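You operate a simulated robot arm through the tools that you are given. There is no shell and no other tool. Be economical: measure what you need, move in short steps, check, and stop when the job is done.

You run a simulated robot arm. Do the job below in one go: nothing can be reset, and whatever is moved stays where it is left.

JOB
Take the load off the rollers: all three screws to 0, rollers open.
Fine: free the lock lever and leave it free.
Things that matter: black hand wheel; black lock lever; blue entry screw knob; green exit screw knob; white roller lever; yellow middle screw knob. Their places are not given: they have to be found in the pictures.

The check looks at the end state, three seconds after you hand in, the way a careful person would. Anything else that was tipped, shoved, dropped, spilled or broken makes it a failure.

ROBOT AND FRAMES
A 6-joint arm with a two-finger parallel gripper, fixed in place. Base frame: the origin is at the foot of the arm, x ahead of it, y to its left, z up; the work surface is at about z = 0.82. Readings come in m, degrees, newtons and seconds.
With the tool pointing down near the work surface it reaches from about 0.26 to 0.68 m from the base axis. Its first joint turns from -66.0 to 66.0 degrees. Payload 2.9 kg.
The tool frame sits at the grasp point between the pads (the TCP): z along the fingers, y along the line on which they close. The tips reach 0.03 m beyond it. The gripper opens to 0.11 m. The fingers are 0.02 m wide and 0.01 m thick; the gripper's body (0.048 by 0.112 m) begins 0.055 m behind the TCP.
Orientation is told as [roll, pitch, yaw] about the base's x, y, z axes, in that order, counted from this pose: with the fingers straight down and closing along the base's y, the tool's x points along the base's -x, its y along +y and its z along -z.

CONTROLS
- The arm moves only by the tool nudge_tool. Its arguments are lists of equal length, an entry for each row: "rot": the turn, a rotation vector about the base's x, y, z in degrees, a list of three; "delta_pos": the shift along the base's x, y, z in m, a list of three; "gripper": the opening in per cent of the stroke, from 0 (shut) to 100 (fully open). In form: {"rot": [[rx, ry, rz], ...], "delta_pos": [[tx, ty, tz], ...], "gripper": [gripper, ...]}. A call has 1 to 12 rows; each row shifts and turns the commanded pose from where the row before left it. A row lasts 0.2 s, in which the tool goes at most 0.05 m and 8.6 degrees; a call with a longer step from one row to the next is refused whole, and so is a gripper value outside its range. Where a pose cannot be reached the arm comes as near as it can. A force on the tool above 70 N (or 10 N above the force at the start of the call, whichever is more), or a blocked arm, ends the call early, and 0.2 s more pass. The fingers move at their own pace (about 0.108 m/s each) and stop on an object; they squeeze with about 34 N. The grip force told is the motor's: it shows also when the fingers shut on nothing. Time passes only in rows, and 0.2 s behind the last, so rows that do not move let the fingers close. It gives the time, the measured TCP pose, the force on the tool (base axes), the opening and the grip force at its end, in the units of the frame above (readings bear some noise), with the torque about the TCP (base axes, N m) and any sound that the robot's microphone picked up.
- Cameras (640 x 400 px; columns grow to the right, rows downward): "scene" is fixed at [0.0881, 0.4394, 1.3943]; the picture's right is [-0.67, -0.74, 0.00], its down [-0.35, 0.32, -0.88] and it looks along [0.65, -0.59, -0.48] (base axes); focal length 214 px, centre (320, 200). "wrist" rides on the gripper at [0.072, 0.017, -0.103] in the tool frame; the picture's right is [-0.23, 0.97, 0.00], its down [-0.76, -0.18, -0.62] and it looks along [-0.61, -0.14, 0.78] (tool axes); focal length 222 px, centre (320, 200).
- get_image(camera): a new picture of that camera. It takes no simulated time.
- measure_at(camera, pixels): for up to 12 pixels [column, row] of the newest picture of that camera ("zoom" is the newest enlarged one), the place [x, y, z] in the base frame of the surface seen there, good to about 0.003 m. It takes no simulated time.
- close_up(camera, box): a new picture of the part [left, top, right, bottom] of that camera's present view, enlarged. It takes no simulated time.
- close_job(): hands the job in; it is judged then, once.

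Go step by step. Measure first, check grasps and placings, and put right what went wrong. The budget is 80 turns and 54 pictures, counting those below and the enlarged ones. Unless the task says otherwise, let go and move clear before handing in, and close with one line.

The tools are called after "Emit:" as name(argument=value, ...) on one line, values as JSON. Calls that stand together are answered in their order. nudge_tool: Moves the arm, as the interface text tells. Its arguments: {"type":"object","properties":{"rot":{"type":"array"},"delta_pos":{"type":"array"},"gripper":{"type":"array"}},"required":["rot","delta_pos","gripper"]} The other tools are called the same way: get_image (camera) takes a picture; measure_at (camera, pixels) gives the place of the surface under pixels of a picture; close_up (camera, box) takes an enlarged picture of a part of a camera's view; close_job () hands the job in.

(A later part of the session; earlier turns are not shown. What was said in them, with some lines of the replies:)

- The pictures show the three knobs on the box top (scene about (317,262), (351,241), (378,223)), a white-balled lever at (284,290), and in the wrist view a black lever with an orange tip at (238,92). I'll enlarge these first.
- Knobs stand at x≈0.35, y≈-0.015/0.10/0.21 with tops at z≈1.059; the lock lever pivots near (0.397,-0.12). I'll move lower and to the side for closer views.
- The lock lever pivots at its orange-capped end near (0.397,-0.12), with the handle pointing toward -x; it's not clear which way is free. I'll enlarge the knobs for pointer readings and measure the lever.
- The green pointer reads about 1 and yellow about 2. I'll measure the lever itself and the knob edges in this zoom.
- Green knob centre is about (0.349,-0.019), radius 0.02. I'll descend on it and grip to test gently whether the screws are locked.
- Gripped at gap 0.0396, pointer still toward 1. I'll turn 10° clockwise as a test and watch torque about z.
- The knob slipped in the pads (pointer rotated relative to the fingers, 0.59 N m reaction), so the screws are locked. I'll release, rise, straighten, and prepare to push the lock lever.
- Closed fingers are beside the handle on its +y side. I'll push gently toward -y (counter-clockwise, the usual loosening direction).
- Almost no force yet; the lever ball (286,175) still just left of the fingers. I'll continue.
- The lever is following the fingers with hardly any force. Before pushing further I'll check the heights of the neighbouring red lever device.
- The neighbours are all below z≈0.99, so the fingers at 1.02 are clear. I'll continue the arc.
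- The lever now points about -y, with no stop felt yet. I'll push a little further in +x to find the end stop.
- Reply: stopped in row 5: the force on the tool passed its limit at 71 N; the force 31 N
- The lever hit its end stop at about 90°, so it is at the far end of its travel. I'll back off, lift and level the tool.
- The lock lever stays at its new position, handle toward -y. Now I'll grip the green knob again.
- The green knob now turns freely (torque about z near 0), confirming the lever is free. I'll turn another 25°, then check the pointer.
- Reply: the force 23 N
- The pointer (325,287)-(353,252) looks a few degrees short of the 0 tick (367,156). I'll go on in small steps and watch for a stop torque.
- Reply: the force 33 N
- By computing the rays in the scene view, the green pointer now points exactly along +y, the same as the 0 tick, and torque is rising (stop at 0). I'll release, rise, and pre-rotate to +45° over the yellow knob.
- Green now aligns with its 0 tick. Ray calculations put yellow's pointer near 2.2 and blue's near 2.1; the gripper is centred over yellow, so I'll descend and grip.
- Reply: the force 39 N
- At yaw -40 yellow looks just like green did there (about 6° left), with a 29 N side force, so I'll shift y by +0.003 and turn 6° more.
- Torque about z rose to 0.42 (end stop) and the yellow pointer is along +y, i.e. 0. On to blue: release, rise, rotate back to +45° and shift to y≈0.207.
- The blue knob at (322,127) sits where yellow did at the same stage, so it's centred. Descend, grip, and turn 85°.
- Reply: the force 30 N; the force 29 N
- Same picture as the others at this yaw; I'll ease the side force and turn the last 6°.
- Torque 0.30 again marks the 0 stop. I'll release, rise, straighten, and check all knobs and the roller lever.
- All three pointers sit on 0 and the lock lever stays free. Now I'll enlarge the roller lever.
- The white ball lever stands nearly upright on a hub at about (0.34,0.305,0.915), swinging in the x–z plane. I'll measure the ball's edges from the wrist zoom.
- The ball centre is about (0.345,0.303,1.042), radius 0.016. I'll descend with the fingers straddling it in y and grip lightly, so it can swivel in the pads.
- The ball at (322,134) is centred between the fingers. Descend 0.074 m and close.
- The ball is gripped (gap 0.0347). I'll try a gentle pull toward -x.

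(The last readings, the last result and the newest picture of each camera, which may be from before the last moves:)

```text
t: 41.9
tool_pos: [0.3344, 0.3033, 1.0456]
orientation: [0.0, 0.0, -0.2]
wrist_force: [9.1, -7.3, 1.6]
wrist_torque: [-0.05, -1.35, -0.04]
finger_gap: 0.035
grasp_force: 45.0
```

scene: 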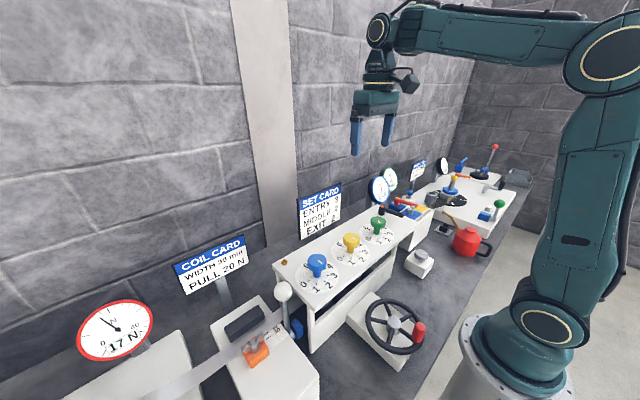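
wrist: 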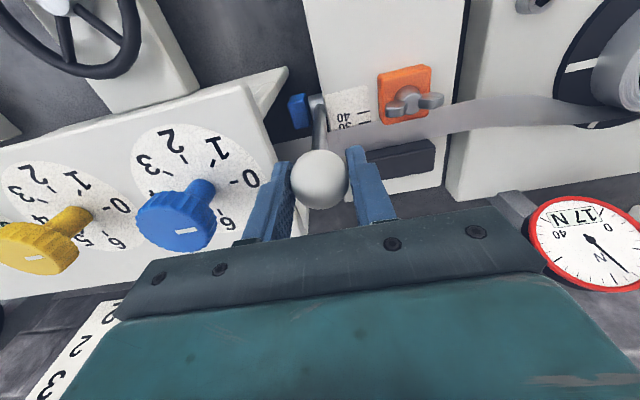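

It moves with about 9 N. I'll follow the arc further to about 30°.

Emit:
nudge_tool(rot=[[0, 0, 0], [0, 0, 0], [0, 0, 0], [0, 0, 0], [0, 0, 0], [0, 0, 0], [0, 0, 0]], delta_pos=[[-0.009, 0, -0.001], [-0.009, 0, -0.0015], [-0.012, 0, -0.0035], [-0.012, 0, -0.0035], [-0.011, 0, -0.005], [-0.011, 0, -0.0055], [0, 0, 0]], gripper=[15, 15, 15, 15, 15, 15, 15])

Emit:
get_image(camera="scene")

```text
t: 43.5
tool_pos: [0.2703, 0.3021, 1.0254]
orientation: [-0.1, 0.0, -0.2]
wrist_force: [4.3, -21.0, 7.8]
wrist_torque: [-0.12, -1.35, -0.12]
finger_gap: 0.0352
grasp_force: 44.9
```

```text
16 pictures are left
```

scene: 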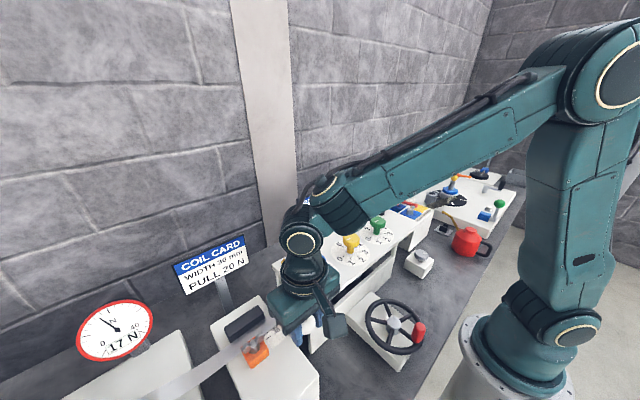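

Still moving freely. I'll carry on to about 45–50° in small steps.

Emit:
nudge_tool(rot=[[0, 0, 0], [0, 0, 0], [0, 0, 0], [0, 0, 0], [0, 0, 0]], delta_pos=[[-0.01, 0.002, -0.006], [-0.01, 0, -0.0075], [-0.009, 0, -0.0085], [-0.007, 0, -0.008], [0, 0, 0]], gripper=[15, 15, 15, 15, 15])

Emit:
get_image(camera="wrist")

```text
t: 44.7
tool_pos: [0.2341, 0.3031, 0.9976]
orientation: [-0.7, 0.2, -0.2]
wrist_force: [-3.8, -40.6, 15.7]
wrist_torque: [-0.15, -1.27, -0.33]
finger_gap: 0.035
grasp_force: 44.8
```

```text
15 pictures are left
```

wrist: 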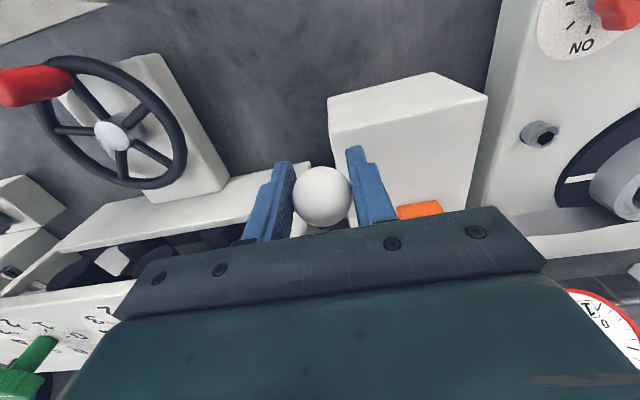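

There's a 40 N sideways force, so I'll shift -0.004 in y and continue a little along the arc.

Emit:
nudge_tool(rot=[[0, 0, 0], [0, 0, 0], [0, 0, 0], [0, 0, 0]], delta_pos=[[0, -0.004, 0], [-0.006, 0, -0.008], [-0.006, 0, -0.009], [0, 0, 0]], gripper=[15, 15, 15, 15])

Emit:
get_image(camera="wrist")

```text
t: 45.7
tool_pos: [0.222, 0.3028, 0.98]
orientation: [0.2, -0.1, 0.1]
wrist_force: [-6.7, -9.5, 14.7]
wrist_torque: [0.04, -1.23, -0.06]
finger_gap: 0.0349
grasp_force: 44.5
```

```text
14 pictures are left
```

wrist: 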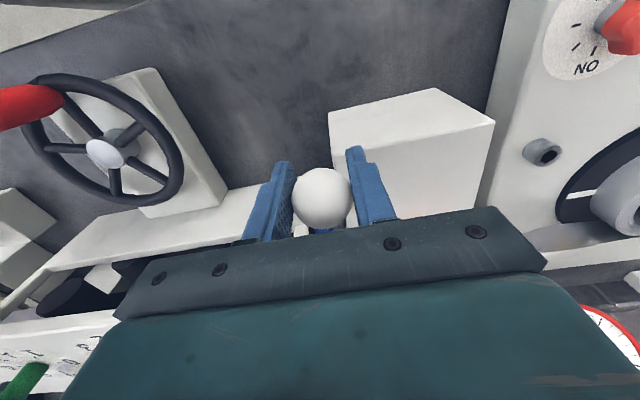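

The lever is at about 57° and still moving. Before going lower I'll measure the stand and box near the fingers.

Emit:
measure_at(camera="wrist", pixels=[[400, 190], [345, 135], [385, 130], [335, 120], [400, 150], [230, 215], [255, 195], [310, 231], [340, 232], [460, 170]])

Emit:
close_up(camera="scene", box=[240, 270, 360, 370])

```text
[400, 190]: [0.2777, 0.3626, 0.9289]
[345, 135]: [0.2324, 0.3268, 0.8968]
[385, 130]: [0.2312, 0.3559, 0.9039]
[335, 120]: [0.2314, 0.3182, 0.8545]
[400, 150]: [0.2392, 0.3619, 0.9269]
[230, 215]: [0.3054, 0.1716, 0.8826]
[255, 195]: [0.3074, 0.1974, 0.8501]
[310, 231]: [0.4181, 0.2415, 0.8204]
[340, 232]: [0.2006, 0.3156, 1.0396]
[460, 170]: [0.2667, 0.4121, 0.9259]
```

```text
4.00 times, centred on (300, 320) of scene
```

zoom: 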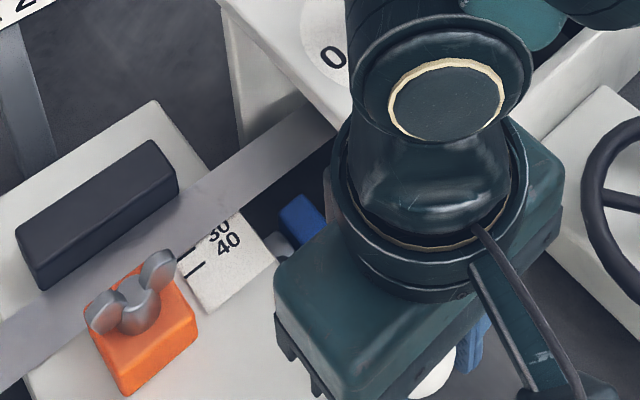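

The stand begins at x≥0.232 with top z≈0.928, so going lower at x≈0.21 stays clear. I'll continue slowly to find the stop.

Emit:
nudge_tool(rot=[[0, 0, 0], [0, 0, 0], [0, 0, 0], [0, 0, 0]], delta_pos=[[-0.004, -0.001, -0.007], [-0.004, 0, -0.008], [-0.003, 0, -0.008], [0, 0, 0]], gripper=[15, 15, 15, 15])

```text
t: 46.7
tool_pos: [0.2138, 0.3034, 0.9574]
orientation: [0.3, -0.3, -0.2]
wrist_force: [16.7, 0.3, 28.5]
wrist_torque: [-0.03, -0.34, 0.05]
finger_gap: 0.0352
grasp_force: 44.8
```

Resistance rose to about 30 N, possibly the stop. One more small step to confirm.

Emit:
nudge_tool(rot=[[0, 0, 0], [0, 0, 0], [0, 0, 0]], delta_pos=[[0, 0, -0.003], [0, 0, -0.003], [0, 0, 0]], gripper=[15, 15, 15])

Emit:
get_image(camera="wrist")

```text
t: 47.5
tool_pos: [0.2119, 0.3026, 0.9509]
orientation: [0.3, 0.0, 0.2]
wrist_force: [7.2, 4.5, 26.6]
wrist_torque: [-0.04, 0.1, 0.02]
finger_gap: 0.0354
grasp_force: 44.8
```

```text
12 pictures are left
```

wrist: 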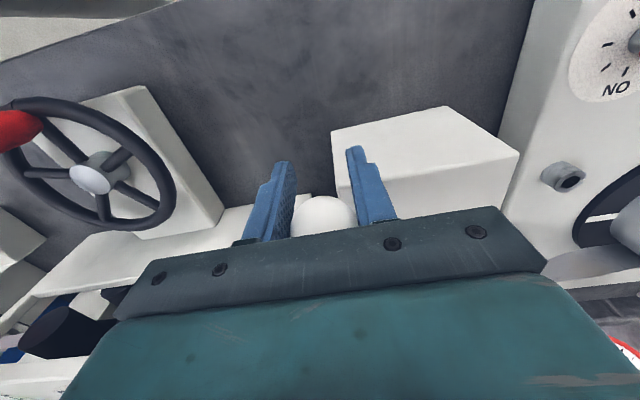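

The ball has slid in the pads (now at (323,215)), so the lever is at its stop. I'll release, lift straight up, and look.

Emit:
nudge_tool(rot=[[0, 0, 0], [0, 0, 0], [0, 0, 0], [0, 0, 0], [0, 0, 0], [0, 0, 0], [0, 0, 0], [0, 0, 0]], delta_pos=[[0, 0, 0], [0, 0, 0], [0, 0, 0.02], [0, 0, 0.04], [0, 0, 0.05], [0, 0, 0.05], [0, -0.04, 0.03], [0, -0.04, 0.02]], gripper=[50, 50, 50, 50, 50, 50, 50, 50])

Emit:
close_up(camera="scene", box=[240, 190, 420, 380])

Emit:
get_image(camera="wrist")

```text
t: 49.3
tool_pos: [0.2113, 0.2221, 1.1614]
orientation: [-0.1, 0.0, 0.1]
wrist_force: [-0.6, 0.2, -0.3]
wrist_torque: [-0.01, -0.02, 0.0]
finger_gap: 0.0548
grasp_force: 0.1
```

```text
2.11 times, centred on (330, 285) of scene
```

zoom: 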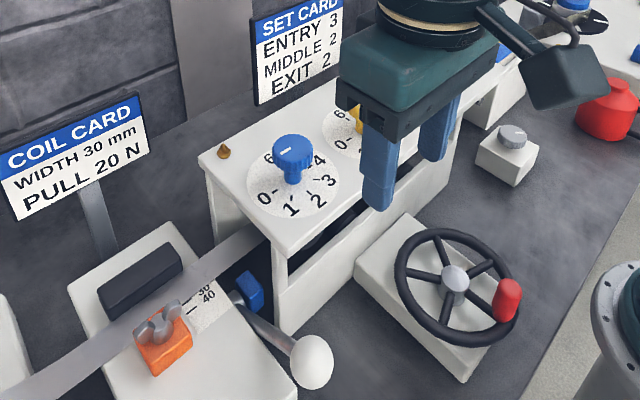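

```text
10 pictures are left
```

wrist: 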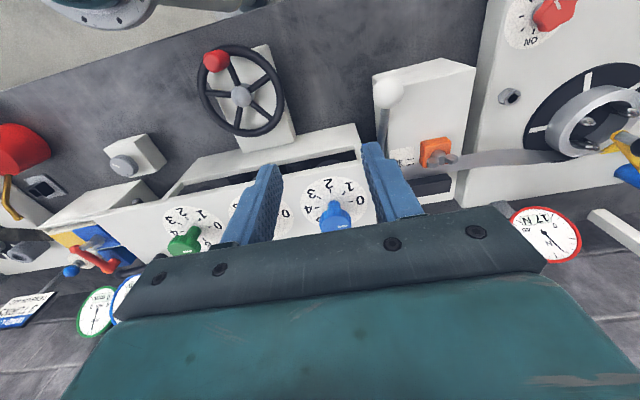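

The lever stays down at its stop. I'll move the arm out of the way and look at the rollers under the box to confirm they opened.

Emit:
nudge_tool(rot=[[0, 0, 0], [0, 0, 0], [0, 0, 0], [0, 0, 0], [0, 0, 0], [0, 0, 0]], delta_pos=[[0.03, -0.03, 0.02], [0.03, -0.03, 0.02], [0.03, -0.03, 0.02], [0.03, -0.03, 0.02], [0.03, -0.03, 0.02], [0, 0, 0]], gripper=[50, 50, 50, 50, 50, 50])

Emit:
close_up(camera="scene", box=[270, 220, 430, 320])

```text
t: 50.7
tool_pos: [0.3604, 0.0725, 1.2614]
orientation: [0.0, 0.0, -0.1]
wrist_force: [0.4, 0.0, -1.3]
wrist_torque: [-0.05, -0.01, 0.03]
finger_gap: 0.0548
grasp_force: 0.0
```

```text
4.00 times, centred on (350, 270) of scene
```

zoom: 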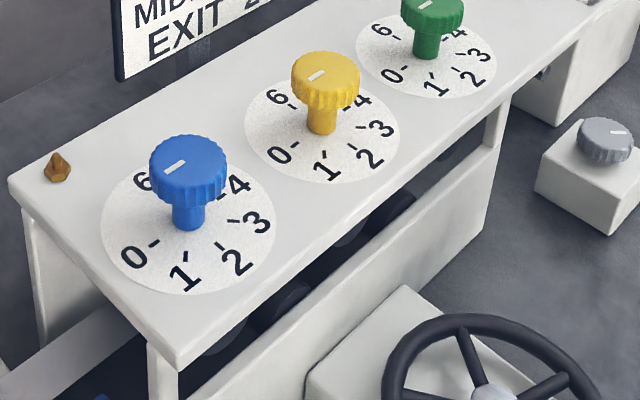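

All knobs read 0. To compare the rollers with the earlier identical close-up (lever up, screws at 0), I'll take the same box again.

Emit:
close_up(camera="scene", box=[262, 270, 326, 350])

Emit:
close_up(camera="scene", box=[315, 250, 395, 310])

```text
5.00 times, centred on (294, 310) of scene
```

zoom: 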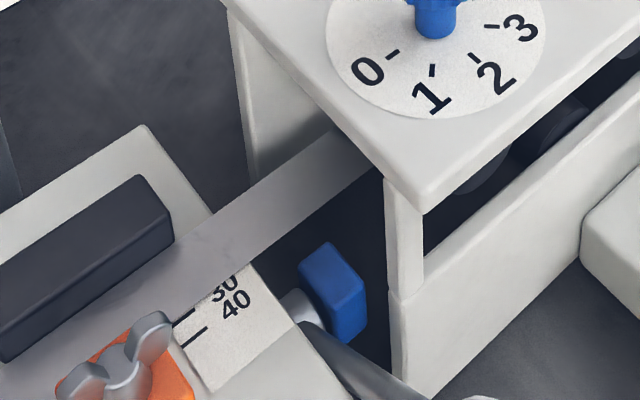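

```text
6.67 times, centred on (355, 280) of scene
```

zoom: 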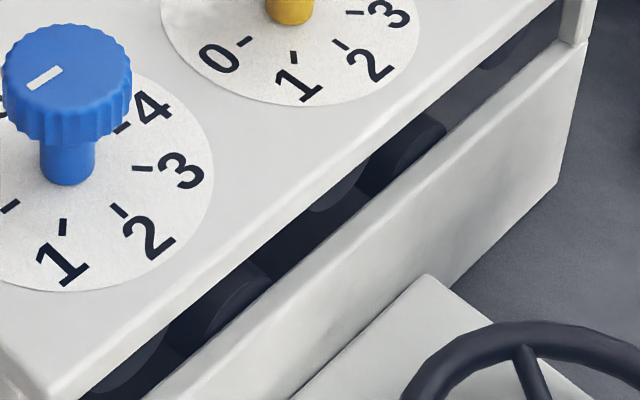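

The views through the slot don't show the roller gap clearly. I'll look at the entry end from +y with the wrist camera; first I'll check where the cards stand.

Emit:
measure_at(camera="scene", pixels=[[175, 266], [243, 238], [210, 262], [188, 290], [248, 260], [115, 300], [130, 345]])

```text
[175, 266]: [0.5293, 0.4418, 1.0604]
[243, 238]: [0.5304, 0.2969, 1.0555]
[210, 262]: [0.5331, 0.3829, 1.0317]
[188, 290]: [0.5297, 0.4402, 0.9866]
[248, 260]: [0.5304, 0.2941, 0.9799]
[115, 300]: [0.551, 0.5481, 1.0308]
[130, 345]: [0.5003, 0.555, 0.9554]
```

The cards are at x≥0.53, clear of the path. I'll move to (0.37,0.42,1.13) with yaw -90.

Emit:
nudge_tool(rot=[[0, 0, -8.2], [0, 0, -8.2], [0, 0, -8.2], [0, 0, -8.2], [0, 0, -8.2], [0, 0, -8.2], [0, 0, -8.2], [0, 0, -8.2], [0, 0, -8.2], [0, 0, -8.2], [0, 0, -8], [0, 0, 0]], delta_pos=[[0, 0.032, 0], [0, 0.032, 0], [0, 0.032, 0], [0, 0.032, -0.01], [0, 0.032, -0.01], [0, 0.032, -0.02], [0, 0.032, -0.02], [0, 0.032, -0.02], [0, 0.032, -0.02], [0, 0.032, -0.02], [0, 0.03, -0.02], [0, 0, 0]], gripper=[50, 50, 50, 50, 50, 50, 50, 50, 50, 50, 50, 50])

Emit:
get_image(camera="wrist")

```text
t: 53.3
tool_pos: [0.3623, 0.4235, 1.1197]
orientation: [0.0, 0.0, -90.1]
wrist_force: [0.2, 0.7, 0.0]
wrist_torque: [0.0, 0.0, -0.01]
finger_gap: 0.0551
grasp_force: 0.1
```

```text
6 pictures are left
```

wrist: 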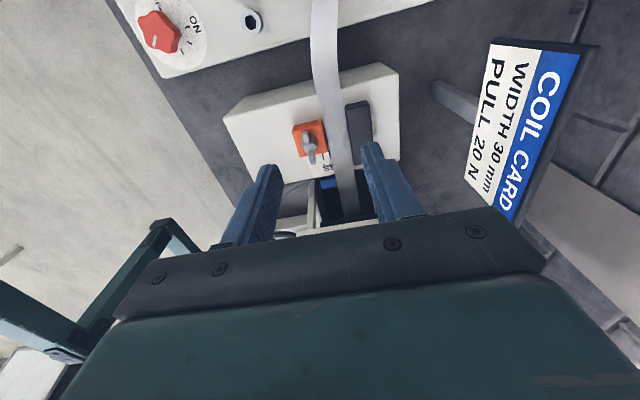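

The camera is mounted inverted, so the box entry appears between the fingers at (345,205). I'll tilt the tool 30° about x so the view looks more level into the entry, with the fingers open.

Emit:
nudge_tool(rot=[[-7.5, 0, 0], [-7.5, 0, 0], [-7.5, 0, 0], [-7.5, 0, 0], [0, 0, 0], [0, 0, 0]], delta_pos=[[0, 0, -0.01], [0, 0, -0.02], [0, 0, -0.02], [0.005, 0, -0.01], [0, 0, 0], [0, 0, 0]], gripper=[100, 100, 100, 100, 100, 100])

Emit:
close_up(camera="wrist", box=[200, 60, 440, 240])

```text
t: 54.7
tool_pos: [0.2746, 0.3676, 1.032]
orientation: [0.2, -22.7, -90.0]
wrist_force: [0.0, -0.8, 0.2]
wrist_torque: [-0.04, 0.0, 0.01]
finger_gap: 0.11
grasp_force: 0.0
out of reach, approached as far as the arm can: row 1, 2, 3, 4
```

```text
2.22 times, centred on (320, 150) of wrist
```

zoom: 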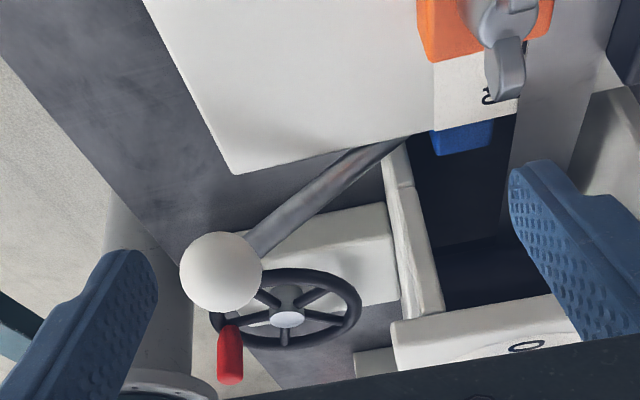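

The tilt at that place was out of reach and the arm settled at (0.275,0.368,1.032), touching nothing. I'll bring the commanded pose back nearer in y, where it can be reached.

Emit:
nudge_tool(rot=[[0, 0, 0], [0, 0, 0], [0, 0, 0], [0, 0, 0]], delta_pos=[[0, 0, 0.03], [0.02, -0.045, 0], [0, -0.045, 0], [0, 0, 0]], gripper=[100, 100, 100, 100])

```text
t: 55.7
tool_pos: [0.2987, 0.2693, 1.0562]
orientation: [0.3, -22.7, -90.1]
wrist_force: [-0.7, 0.6, 0.5]
wrist_torque: [0.0, 0.01, -0.01]
finger_gap: 0.1099
grasp_force: 0.1
out of reach, approached as far as the arm can: row 1
```

The commanded pose is now the reached one, (0.299,0.269,1.056), close to the blue knob. I'll back off in +y, then +x, and view the entry.

Emit:
nudge_tool(rot=[[0, 0, 0], [0, 0, 0], [0, 0, 0], [0, 0, 0]], delta_pos=[[0, 0.04, 0], [0.035, 0.02, 0], [0.035, 0.0, -0.01], [0, 0, 0]], gripper=[100, 100, 100, 100])

Emit:
close_up(camera="wrist", box=[200, 80, 440, 240])

```text
t: 56.7
tool_pos: [0.3667, 0.328, 1.0418]
orientation: [0.2, -22.5, -90.0]
wrist_force: [1.0, -0.4, 0.2]
wrist_torque: [-0.01, 0.0, 0.0]
finger_gap: 0.1102
grasp_force: 0.0
out of reach, approached as far as the arm can: row 3
```

```text
2.50 times, centred on (320, 160) of wrist
```

zoom: 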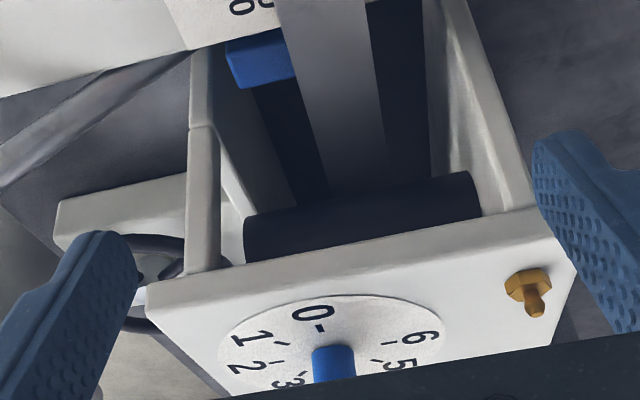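

I can see the upper entry roller (about (360,215)) with the strip passing beneath. I'll measure the roller surface and the strip to gauge the gap.

Emit:
measure_at(camera="zoom", pixels=[[360, 192], [360, 200], [360, 215], [360, 235], [350, 180], [340, 140], [330, 60], [280, 220], [450, 190], [290, 150], [400, 150], [265, 80]])

```text
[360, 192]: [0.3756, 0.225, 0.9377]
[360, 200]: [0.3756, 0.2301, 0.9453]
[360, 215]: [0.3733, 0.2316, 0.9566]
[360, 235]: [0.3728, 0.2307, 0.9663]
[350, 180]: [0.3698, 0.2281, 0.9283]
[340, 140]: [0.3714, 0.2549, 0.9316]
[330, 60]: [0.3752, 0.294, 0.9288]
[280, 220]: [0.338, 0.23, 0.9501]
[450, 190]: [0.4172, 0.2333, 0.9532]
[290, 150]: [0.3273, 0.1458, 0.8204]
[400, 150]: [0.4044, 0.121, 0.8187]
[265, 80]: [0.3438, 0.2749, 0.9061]
```

The upper roller's lowest visible part is at about z≈0.937, with the strip at ≈0.930. I'll sample more points to fit the roller's circle and strip height.

Emit:
measure_at(camera="zoom", pixels=[[300, 208], [320, 204], [340, 200], [380, 195], [400, 192], [420, 188], [300, 240], [340, 236], [380, 230], [420, 225], [350, 170], [345, 160]])

Emit:
measure_at(camera="zoom", pixels=[[320, 225], [340, 222], [360, 219], [380, 216], [400, 212], [420, 208], [325, 100], [345, 120], [340, 80], [350, 110], [335, 165], [360, 165]])

```text
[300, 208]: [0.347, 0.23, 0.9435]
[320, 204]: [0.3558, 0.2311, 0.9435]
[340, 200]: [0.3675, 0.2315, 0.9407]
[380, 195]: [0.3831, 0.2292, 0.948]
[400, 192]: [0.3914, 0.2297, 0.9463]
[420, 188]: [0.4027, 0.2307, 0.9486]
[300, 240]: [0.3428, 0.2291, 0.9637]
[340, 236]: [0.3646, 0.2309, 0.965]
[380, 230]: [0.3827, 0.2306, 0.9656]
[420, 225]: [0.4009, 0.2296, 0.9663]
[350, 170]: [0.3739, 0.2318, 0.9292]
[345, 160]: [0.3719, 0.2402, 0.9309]
```

```text
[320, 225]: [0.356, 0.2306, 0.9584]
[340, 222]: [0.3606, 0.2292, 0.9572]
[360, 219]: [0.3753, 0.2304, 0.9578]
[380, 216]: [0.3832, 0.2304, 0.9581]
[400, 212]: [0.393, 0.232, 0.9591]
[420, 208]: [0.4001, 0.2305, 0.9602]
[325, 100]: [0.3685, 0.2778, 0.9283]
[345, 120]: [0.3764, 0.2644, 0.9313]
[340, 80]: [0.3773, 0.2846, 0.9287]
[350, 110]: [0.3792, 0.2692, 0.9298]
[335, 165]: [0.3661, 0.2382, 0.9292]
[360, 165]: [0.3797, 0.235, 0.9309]
```

The gap looks to be only a few mm, which isn't decisive. To be sure which lever end is open, I'll swing the lever back up briefly and compare the slot view; first I'll rise and straighten above the ball.

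Emit:
nudge_tool(rot=[[0, 0, 0], [7.5, 0, 0], [7.5, 0, 0], [7.5, 0, 0], [0, 0, 8.5], [0, 0, 8.5], [0, 0, 8.5], [0, 0, 8.5], [0, 0, 8.5], [0, 0, 8.5], [0, 0, 8.5], [0, 0, 8.5]], delta_pos=[[0, 0, 0.04], [0, 0, 0.04], [-0.01, 0, 0.02], [-0.02, 0, 0], [-0.02, -0.005, 0], [-0.02, -0.005, 0], [-0.02, -0.005, 0], [-0.02, -0.005, 0], [-0.02, -0.005, 0], [-0.02, 0, 0], [0, 0, 0], [0, 0, 0]], gripper=[60, 60, 60, 60, 60, 60, 60, 60, 60, 60, 60, 60])

Emit:
nudge_tool(rot=[[0, 0, 8.5], [0, 0, 8.5], [0, 0, 5], [0, 0, 0]], delta_pos=[[0, 0, 0], [0, 0, 0], [0, 0, 0], [0, 0, 0]], gripper=[60, 60, 60, 60])

Emit:
measure_at(camera="scene", pixels=[[325, 356], [326, 366], [318, 356], [330, 350]])

```text
t: 59.3
tool_pos: [0.2258, 0.2839, 1.1177]
orientation: [1.0, -3.7, -21.6]
wrist_force: [-0.6, -0.5, 0.6]
wrist_torque: [-0.02, 0.0, 0.03]
finger_gap: 0.066
grasp_force: 0.1
out of reach, approached as far as the arm can: row 1, 3, 4
```

```text
t: 60.3
tool_pos: [0.2263, 0.2838, 1.1177]
orientation: [0.9, -3.8, 0.3]
wrist_force: [-0.6, 0.6, 0.5]
wrist_torque: [-0.02, 0.0, 0.0]
finger_gap: 0.0662
grasp_force: 0.1
```

```text
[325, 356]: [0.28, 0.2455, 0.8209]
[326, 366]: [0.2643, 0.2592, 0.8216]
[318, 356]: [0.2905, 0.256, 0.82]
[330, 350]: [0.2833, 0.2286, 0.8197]
```

The ball should be at about (0.2236,0.303,0.968) from the earlier view. I'll level the tool, descend and grip it.

Emit:
nudge_tool(rot=[[-0.9, 3.8, -0.3], [0, 0, 0], [0, 0, 0], [0, 0, 0], [0, 0, 0], [0, 0, 0], [0, 0, 0], [0, 0, 0], [0, 0, 0]], delta_pos=[[-0.003, 0.019, -0.01], [0, 0, -0.045], [0, 0, -0.045], [0, 0, -0.03], [0, 0, -0.015], [0, 0, 0], [0, 0, 0], [0, 0, 0], [0, 0, 0]], gripper=[55, 55, 55, 55, 55, 55, 15, 15, 15])

```text
t: 62.3
tool_pos: [0.2212, 0.304, 0.9732]
orientation: [-0.1, 0.0, -0.2]
wrist_force: [2.2, -10.0, -4.0]
wrist_torque: [-0.01, 0.23, -0.03]
finger_gap: 0.0348
grasp_force: 45.2
```

Gripped (gap 0.0348). I'll swing it back up along the arc to where it stood originally.

Emit:
nudge_tool(rot=[[0, 0, 0], [0, 0, 0], [0, 0, 0], [0, 0, 0], [0, 0, 0], [0, 0, 0], [0, 0, 0], [0, 0, 0], [0, 0, 0], [0, 0, 0], [0, 0, 0], [0, 0, 0]], delta_pos=[[0.0075, -0.001, 0.0115], [0.0075, 0, 0.0115], [0.0085, 0, 0.0085], [0.0085, 0, 0.008], [0.0095, 0, 0.007], [0.0095, 0, 0.0065], [0.0105, 0, 0.005], [0.011, 0, 0.005], [0.0115, 0, 0.003], [0.0115, 0, 0.003], [0.012, 0, 0.001], [0.0115, 0, 0.001]], gripper=[15, 15, 15, 15, 15, 15, 15, 15, 15, 15, 15, 15])

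Emit:
nudge_tool(rot=[[0, 0, 0], [0, 0, 0], [0, 0, 0]], delta_pos=[[0.003, 0, 0], [0.003, 0, 0], [0, 0, 0]], gripper=[15, 15, 15])

```text
t: 64.9
tool_pos: [0.3417, 0.3033, 1.0441]
orientation: [0.4, -0.1, 0.0]
wrist_force: [-9.8, 21.1, 6.3]
wrist_torque: [0.13, 1.37, -0.16]
finger_gap: 0.0354
grasp_force: 45.0
```

```text
t: 65.7
tool_pos: [0.3484, 0.3041, 1.0433]
orientation: [0.3, 0.0, 0.1]
wrist_force: [-8.6, 22.2, 2.2]
wrist_torque: [0.13, 1.36, -0.07]
finger_gap: 0.0354
grasp_force: 45.0
```

At upright with no stop yet. I'll probe a little further toward +x to find out whether travel ends here.

Emit:
nudge_tool(rot=[[0, 0, 0], [0, 0, 0], [0, 0, 0], [0, 0, 0]], delta_pos=[[0.004, 0.002, 0], [0.004, 0, 0], [0.004, 0, -0.001], [0, 0, 0]], gripper=[15, 15, 15, 15])

```text
t: 66.7
tool_pos: [0.3615, 0.3051, 1.0439]
orientation: [0.2, -0.2, -0.3]
wrist_force: [-0.7, -0.6, 0.7]
wrist_torque: [-0.03, 0.0, 0.02]
finger_gap: 0.0166
grasp_force: 0.1
```

The gap fell to 0.0166: the fingers slid off because the lever hit an end stop near upright. I'll lift clear, then take the slot view for comparison.

Emit:
nudge_tool(rot=[[0, 0, 0], [0, 0, 0], [0, 0, 0], [0, 0, 0], [0, 0, 0]], delta_pos=[[0, 0, 0.03], [0, 0, 0.04], [0, 0, 0.05], [0, 0, 0.05], [0, 0, 0]], gripper=[15, 15, 15, 30, 50])

Emit:
close_up(camera="scene", box=[315, 250, 395, 310])

```text
t: 67.9
tool_pos: [0.3583, 0.3068, 1.2123]
orientation: [0.0, 0.0, -0.1]
wrist_force: [-0.7, -0.1, -0.1]
wrist_torque: [-0.05, -0.01, 0.01]
finger_gap: 0.0553
grasp_force: 0.1
```

```text
6.67 times, centred on (355, 280) of scene
```

zoom: 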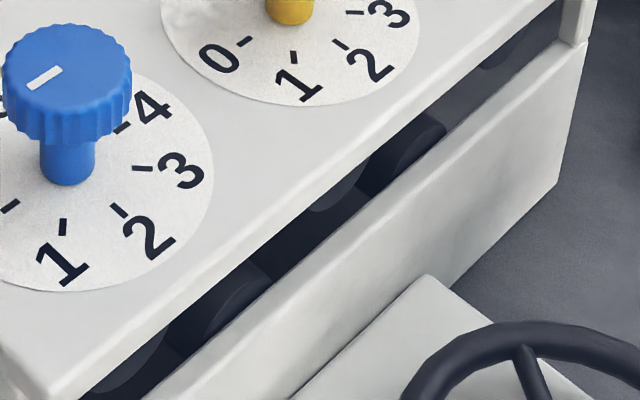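

The slot view is unchanged. I'll check where the lever really is now.

Emit:
close_up(camera="scene", box=[230, 230, 390, 370])

```text
2.86 times, centred on (310, 300) of scene
```

zoom: 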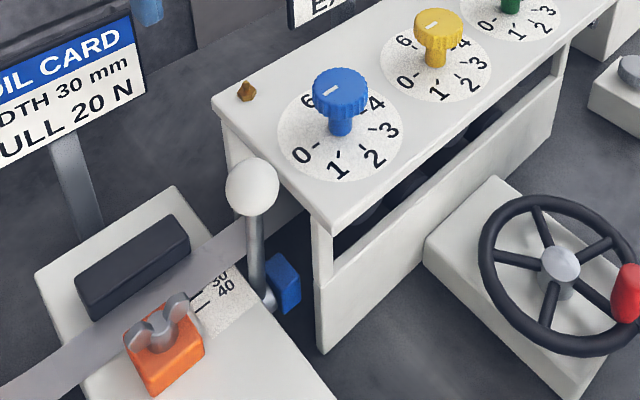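

The lever is upright again, which is an end stop and was also its loaded start position; the travel's other end is the down stop (about 60°). The loaded start must be the closed end, so I'll return the lever to the down stop. First, grip the ball.

Emit:
nudge_tool(rot=[[0, 0, 0], [0, 0, 0], [0, 0, 0], [0, 0, 0], [0, 0, 0], [0, 0, 0], [0, 0, 0], [0, 0, 0], [0, 0, 0]], delta_pos=[[-0.012, -0.003, -0.03], [0, 0, -0.045], [0, 0, -0.045], [0, 0, -0.03], [0, 0, -0.016], [0, 0, 0], [0, 0, 0], [0, 0, 0], [0, 0, 0]], gripper=[50, 50, 50, 50, 50, 50, 15, 15, 15])

```text
t: 69.9
tool_pos: [0.3485, 0.3021, 1.0457]
orientation: [0.4, -0.3, 0.2]
wrist_force: [1.1, 42.4, -9.3]
wrist_torque: [0.02, -0.12, -0.35]
finger_gap: 0.0339
grasp_force: 45.2
```

Gripped; I'll ease the sideways force (+0.003 y) and swing down along the arc.

Emit:
nudge_tool(rot=[[0, 0, 0], [0, 0, 0], [0, 0, 0], [0, 0, 0], [0, 0, 0], [0, 0, 0], [0, 0, 0], [0, 0, 0], [0, 0, 0], [0, 0, 0], [0, 0, 0], [0, 0, 0]], delta_pos=[[-0.008, 0.003, 0], [-0.0115, 0, -0.001], [-0.012, 0, -0.001], [-0.0115, 0, -0.003], [-0.0115, 0, -0.003], [-0.011, 0, -0.005], [-0.0105, 0, -0.005], [-0.0095, 0, -0.0065], [-0.0095, 0, -0.007], [-0.0085, 0, -0.008], [-0.0085, 0, -0.0085], [0, 0, 0]], gripper=[15, 15, 15, 15, 15, 15, 15, 15, 15, 15, 15, 15])

Emit:
nudge_tool(rot=[[0, 0, 0], [0, 0, 0], [0, 0, 0], [0, 0, 0]], delta_pos=[[-0.007, -0.001, -0.0115], [-0.006, 0, -0.0115], [-0.003, 0, -0.007], [0, 0, 0]], gripper=[15, 15, 15, 15])

```text
t: 72.5
tool_pos: [0.2422, 0.3031, 1.0]
orientation: [0.3, -0.8, -0.8]
wrist_force: [44.5, -12.0, 10.8]
wrist_torque: [0.19, -1.39, 0.33]
finger_gap: 0.027
grasp_force: 44.8
```

```text
t: 72.9
tool_pos: [0.2485, 0.3027, 0.9991]
orientation: [0.9, -2.2, -2.4]
wrist_force: [38.6, -11.9, 6.0]
wrist_torque: [-0.12, -1.0, 0.1]
finger_gap: 0.0001
grasp_force: 37.4
stopped in row 1: the force on the tool passed its limit at 80 N (the readings are from after the stop); the commanded pose is now the measured one
```

The fingers slipped off and closed behind the ball, catching on its neck. I'll back off in +x, lift, and look.

Emit:
nudge_tool(rot=[[0, 0, 0], [0, 0, 0], [-0.9, 2.2, 2.4], [0, 0, 0]], delta_pos=[[0.008, 0, 0.004], [0.004, 0, 0.02], [0, 0, 0.05], [0, 0, 0]], gripper=[0, 0, 0, 0])

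Emit:
get_image(camera="wrist")

```text
t: 73.9
tool_pos: [0.2523, 0.3018, 1.0712]
orientation: [-0.5, 0.9, 1.1]
wrist_force: [0.0, -0.4, 0.3]
wrist_torque: [0.04, -0.01, 0.02]
finger_gap: 0.0
grasp_force: 34.1
```

```text
1 pictures are left
```

wrist: 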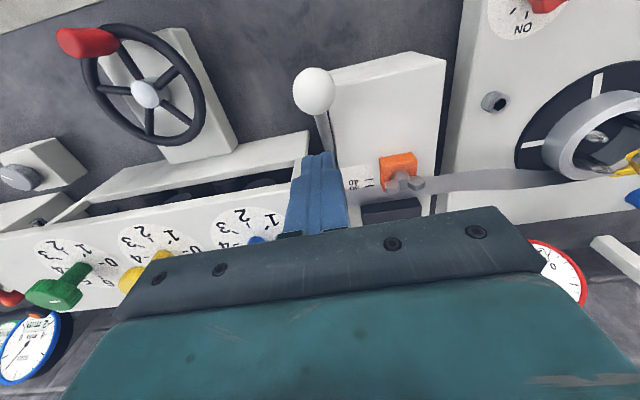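

Emit:
measure_at(camera="wrist", pixels=[[314, 92], [314, 75], [314, 108], [298, 92], [331, 92], [322, 125], [327, 140], [330, 155], [325, 132]])

```text
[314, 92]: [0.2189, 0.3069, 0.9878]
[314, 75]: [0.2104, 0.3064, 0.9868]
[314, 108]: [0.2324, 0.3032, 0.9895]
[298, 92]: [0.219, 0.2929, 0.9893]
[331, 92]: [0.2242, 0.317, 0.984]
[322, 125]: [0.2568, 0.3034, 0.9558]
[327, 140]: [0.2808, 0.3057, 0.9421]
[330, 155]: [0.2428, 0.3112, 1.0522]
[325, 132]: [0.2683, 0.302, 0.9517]
```

The ball centre is now about (0.222,0.304,0.973), i.e. essentially at the ~60° down stop. I'll press gently down on the ball's top with closed fingertips to be sure it's seated.

Emit:
nudge_tool(rot=[[0.5, -0.9, -1.1], [0, 0, 0], [0, 0, 0], [0, 0, 0], [0, 0, 0]], delta_pos=[[-0.029, 0.002, 0], [0, 0, -0.03], [0, 0, -0.016], [0, 0, -0.004], [0, 0, 0]], gripper=[0, 0, 0, 0, 0])

Emit:
nudge_tool(rot=[[0, 0, 0], [0, 0, 0], [0, 0, 0], [0, 0, 0]], delta_pos=[[0, 0, -0.003], [0, 0, -0.003], [0, 0, -0.002], [0, 0, 0]], gripper=[0, 0, 0, 0])

```text
t: 75.1
tool_pos: [0.2248, 0.3062, 1.0213]
orientation: [0.2, -0.2, -0.1]
wrist_force: [-2.8, -1.8, 9.2]
wrist_torque: [-0.06, 0.08, -0.02]
finger_gap: 0.0001
grasp_force: 34.7
```

```text
t: 75.7
tool_pos: [0.2258, 0.3062, 1.0216]
orientation: [0.5, -0.4, -0.1]
wrist_force: [-4.4, -8.3, 19.2]
wrist_torque: [-0.29, 0.19, -0.02]
finger_gap: 0.0
grasp_force: 34.0
stopped in row 3: the force on the tool passed its limit at 78 N (the readings are from after the stop); the commanded pose is now the measured one
```

The ball didn't yield at all (z stayed at 1.021 up to the force limit), so the lever is on its down stop. I'll lift clear and take a final look.

Emit:
nudge_tool(rot=[[0, 0, 0], [0, 0, 0], [0, 0, 0], [0, 0, 0], [0, 0, 0], [0, 0, 0], [0, 0, 0], [0, 0, 0]], delta_pos=[[0, 0, 0.03], [0, 0, 0.05], [0, 0, 0.05], [0, 0, 0.04], [0.04, -0.03, 0.02], [0.04, -0.03, 0.02], [0.04, -0.03, 0], [0, 0, 0]], gripper=[0, 0, 0, 0, 0, 0, 0, 0])

Emit:
close_up(camera="scene", box=[240, 180, 440, 380])

```text
refused: row 5 steps farther than a row can; nothing moved
```

```text
2.00 times, centred on (340, 280) of scene
```

zoom: 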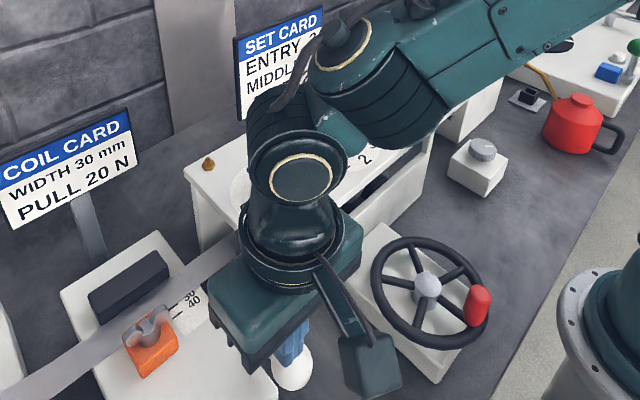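

The move was refused for too long a step, so that picture shows the arm still above the ball, with the lever down and everything else in place. I'll lift clear in shorter steps.

Emit:
nudge_tool(rot=[[0, 0, 0], [0, 0, 0], [0, 0, 0], [0, 0, 0], [0, 0, 0], [0, 0, 0], [0, 0, 0]], delta_pos=[[0, 0, 0.03], [0, 0, 0.045], [0, 0, 0.045], [0, 0, 0.045], [0.03, -0.02, 0.02], [0.03, -0.02, 0.02], [0, 0, 0]], gripper=[0, 0, 0, 0, 0, 0, 0])

```text
t: 77.3
tool_pos: [0.2835, 0.2659, 1.2264]
orientation: [0.4, -0.3, -0.2]
wrist_force: [-0.2, -0.5, -0.6]
wrist_torque: [0.0, 0.04, -0.03]
finger_gap: 0.0002
grasp_force: 33.7
```

The arm is clear at z≈1.23 with no load on it. The knobs last read 0, the lock lever is free and the roller lever is on its down stop, so I'm handing in.

Emit:
close_job()

```text
The job is handed in.
```

I handed the job in with all three screws at 0, the lock lever free and the roller lever down on its stop. I could not confirm from the pictures that down is the open end: the rollers looked the same with the lever up and down. I chose down because the lever started at the upright end, with the screws locked and loaded.
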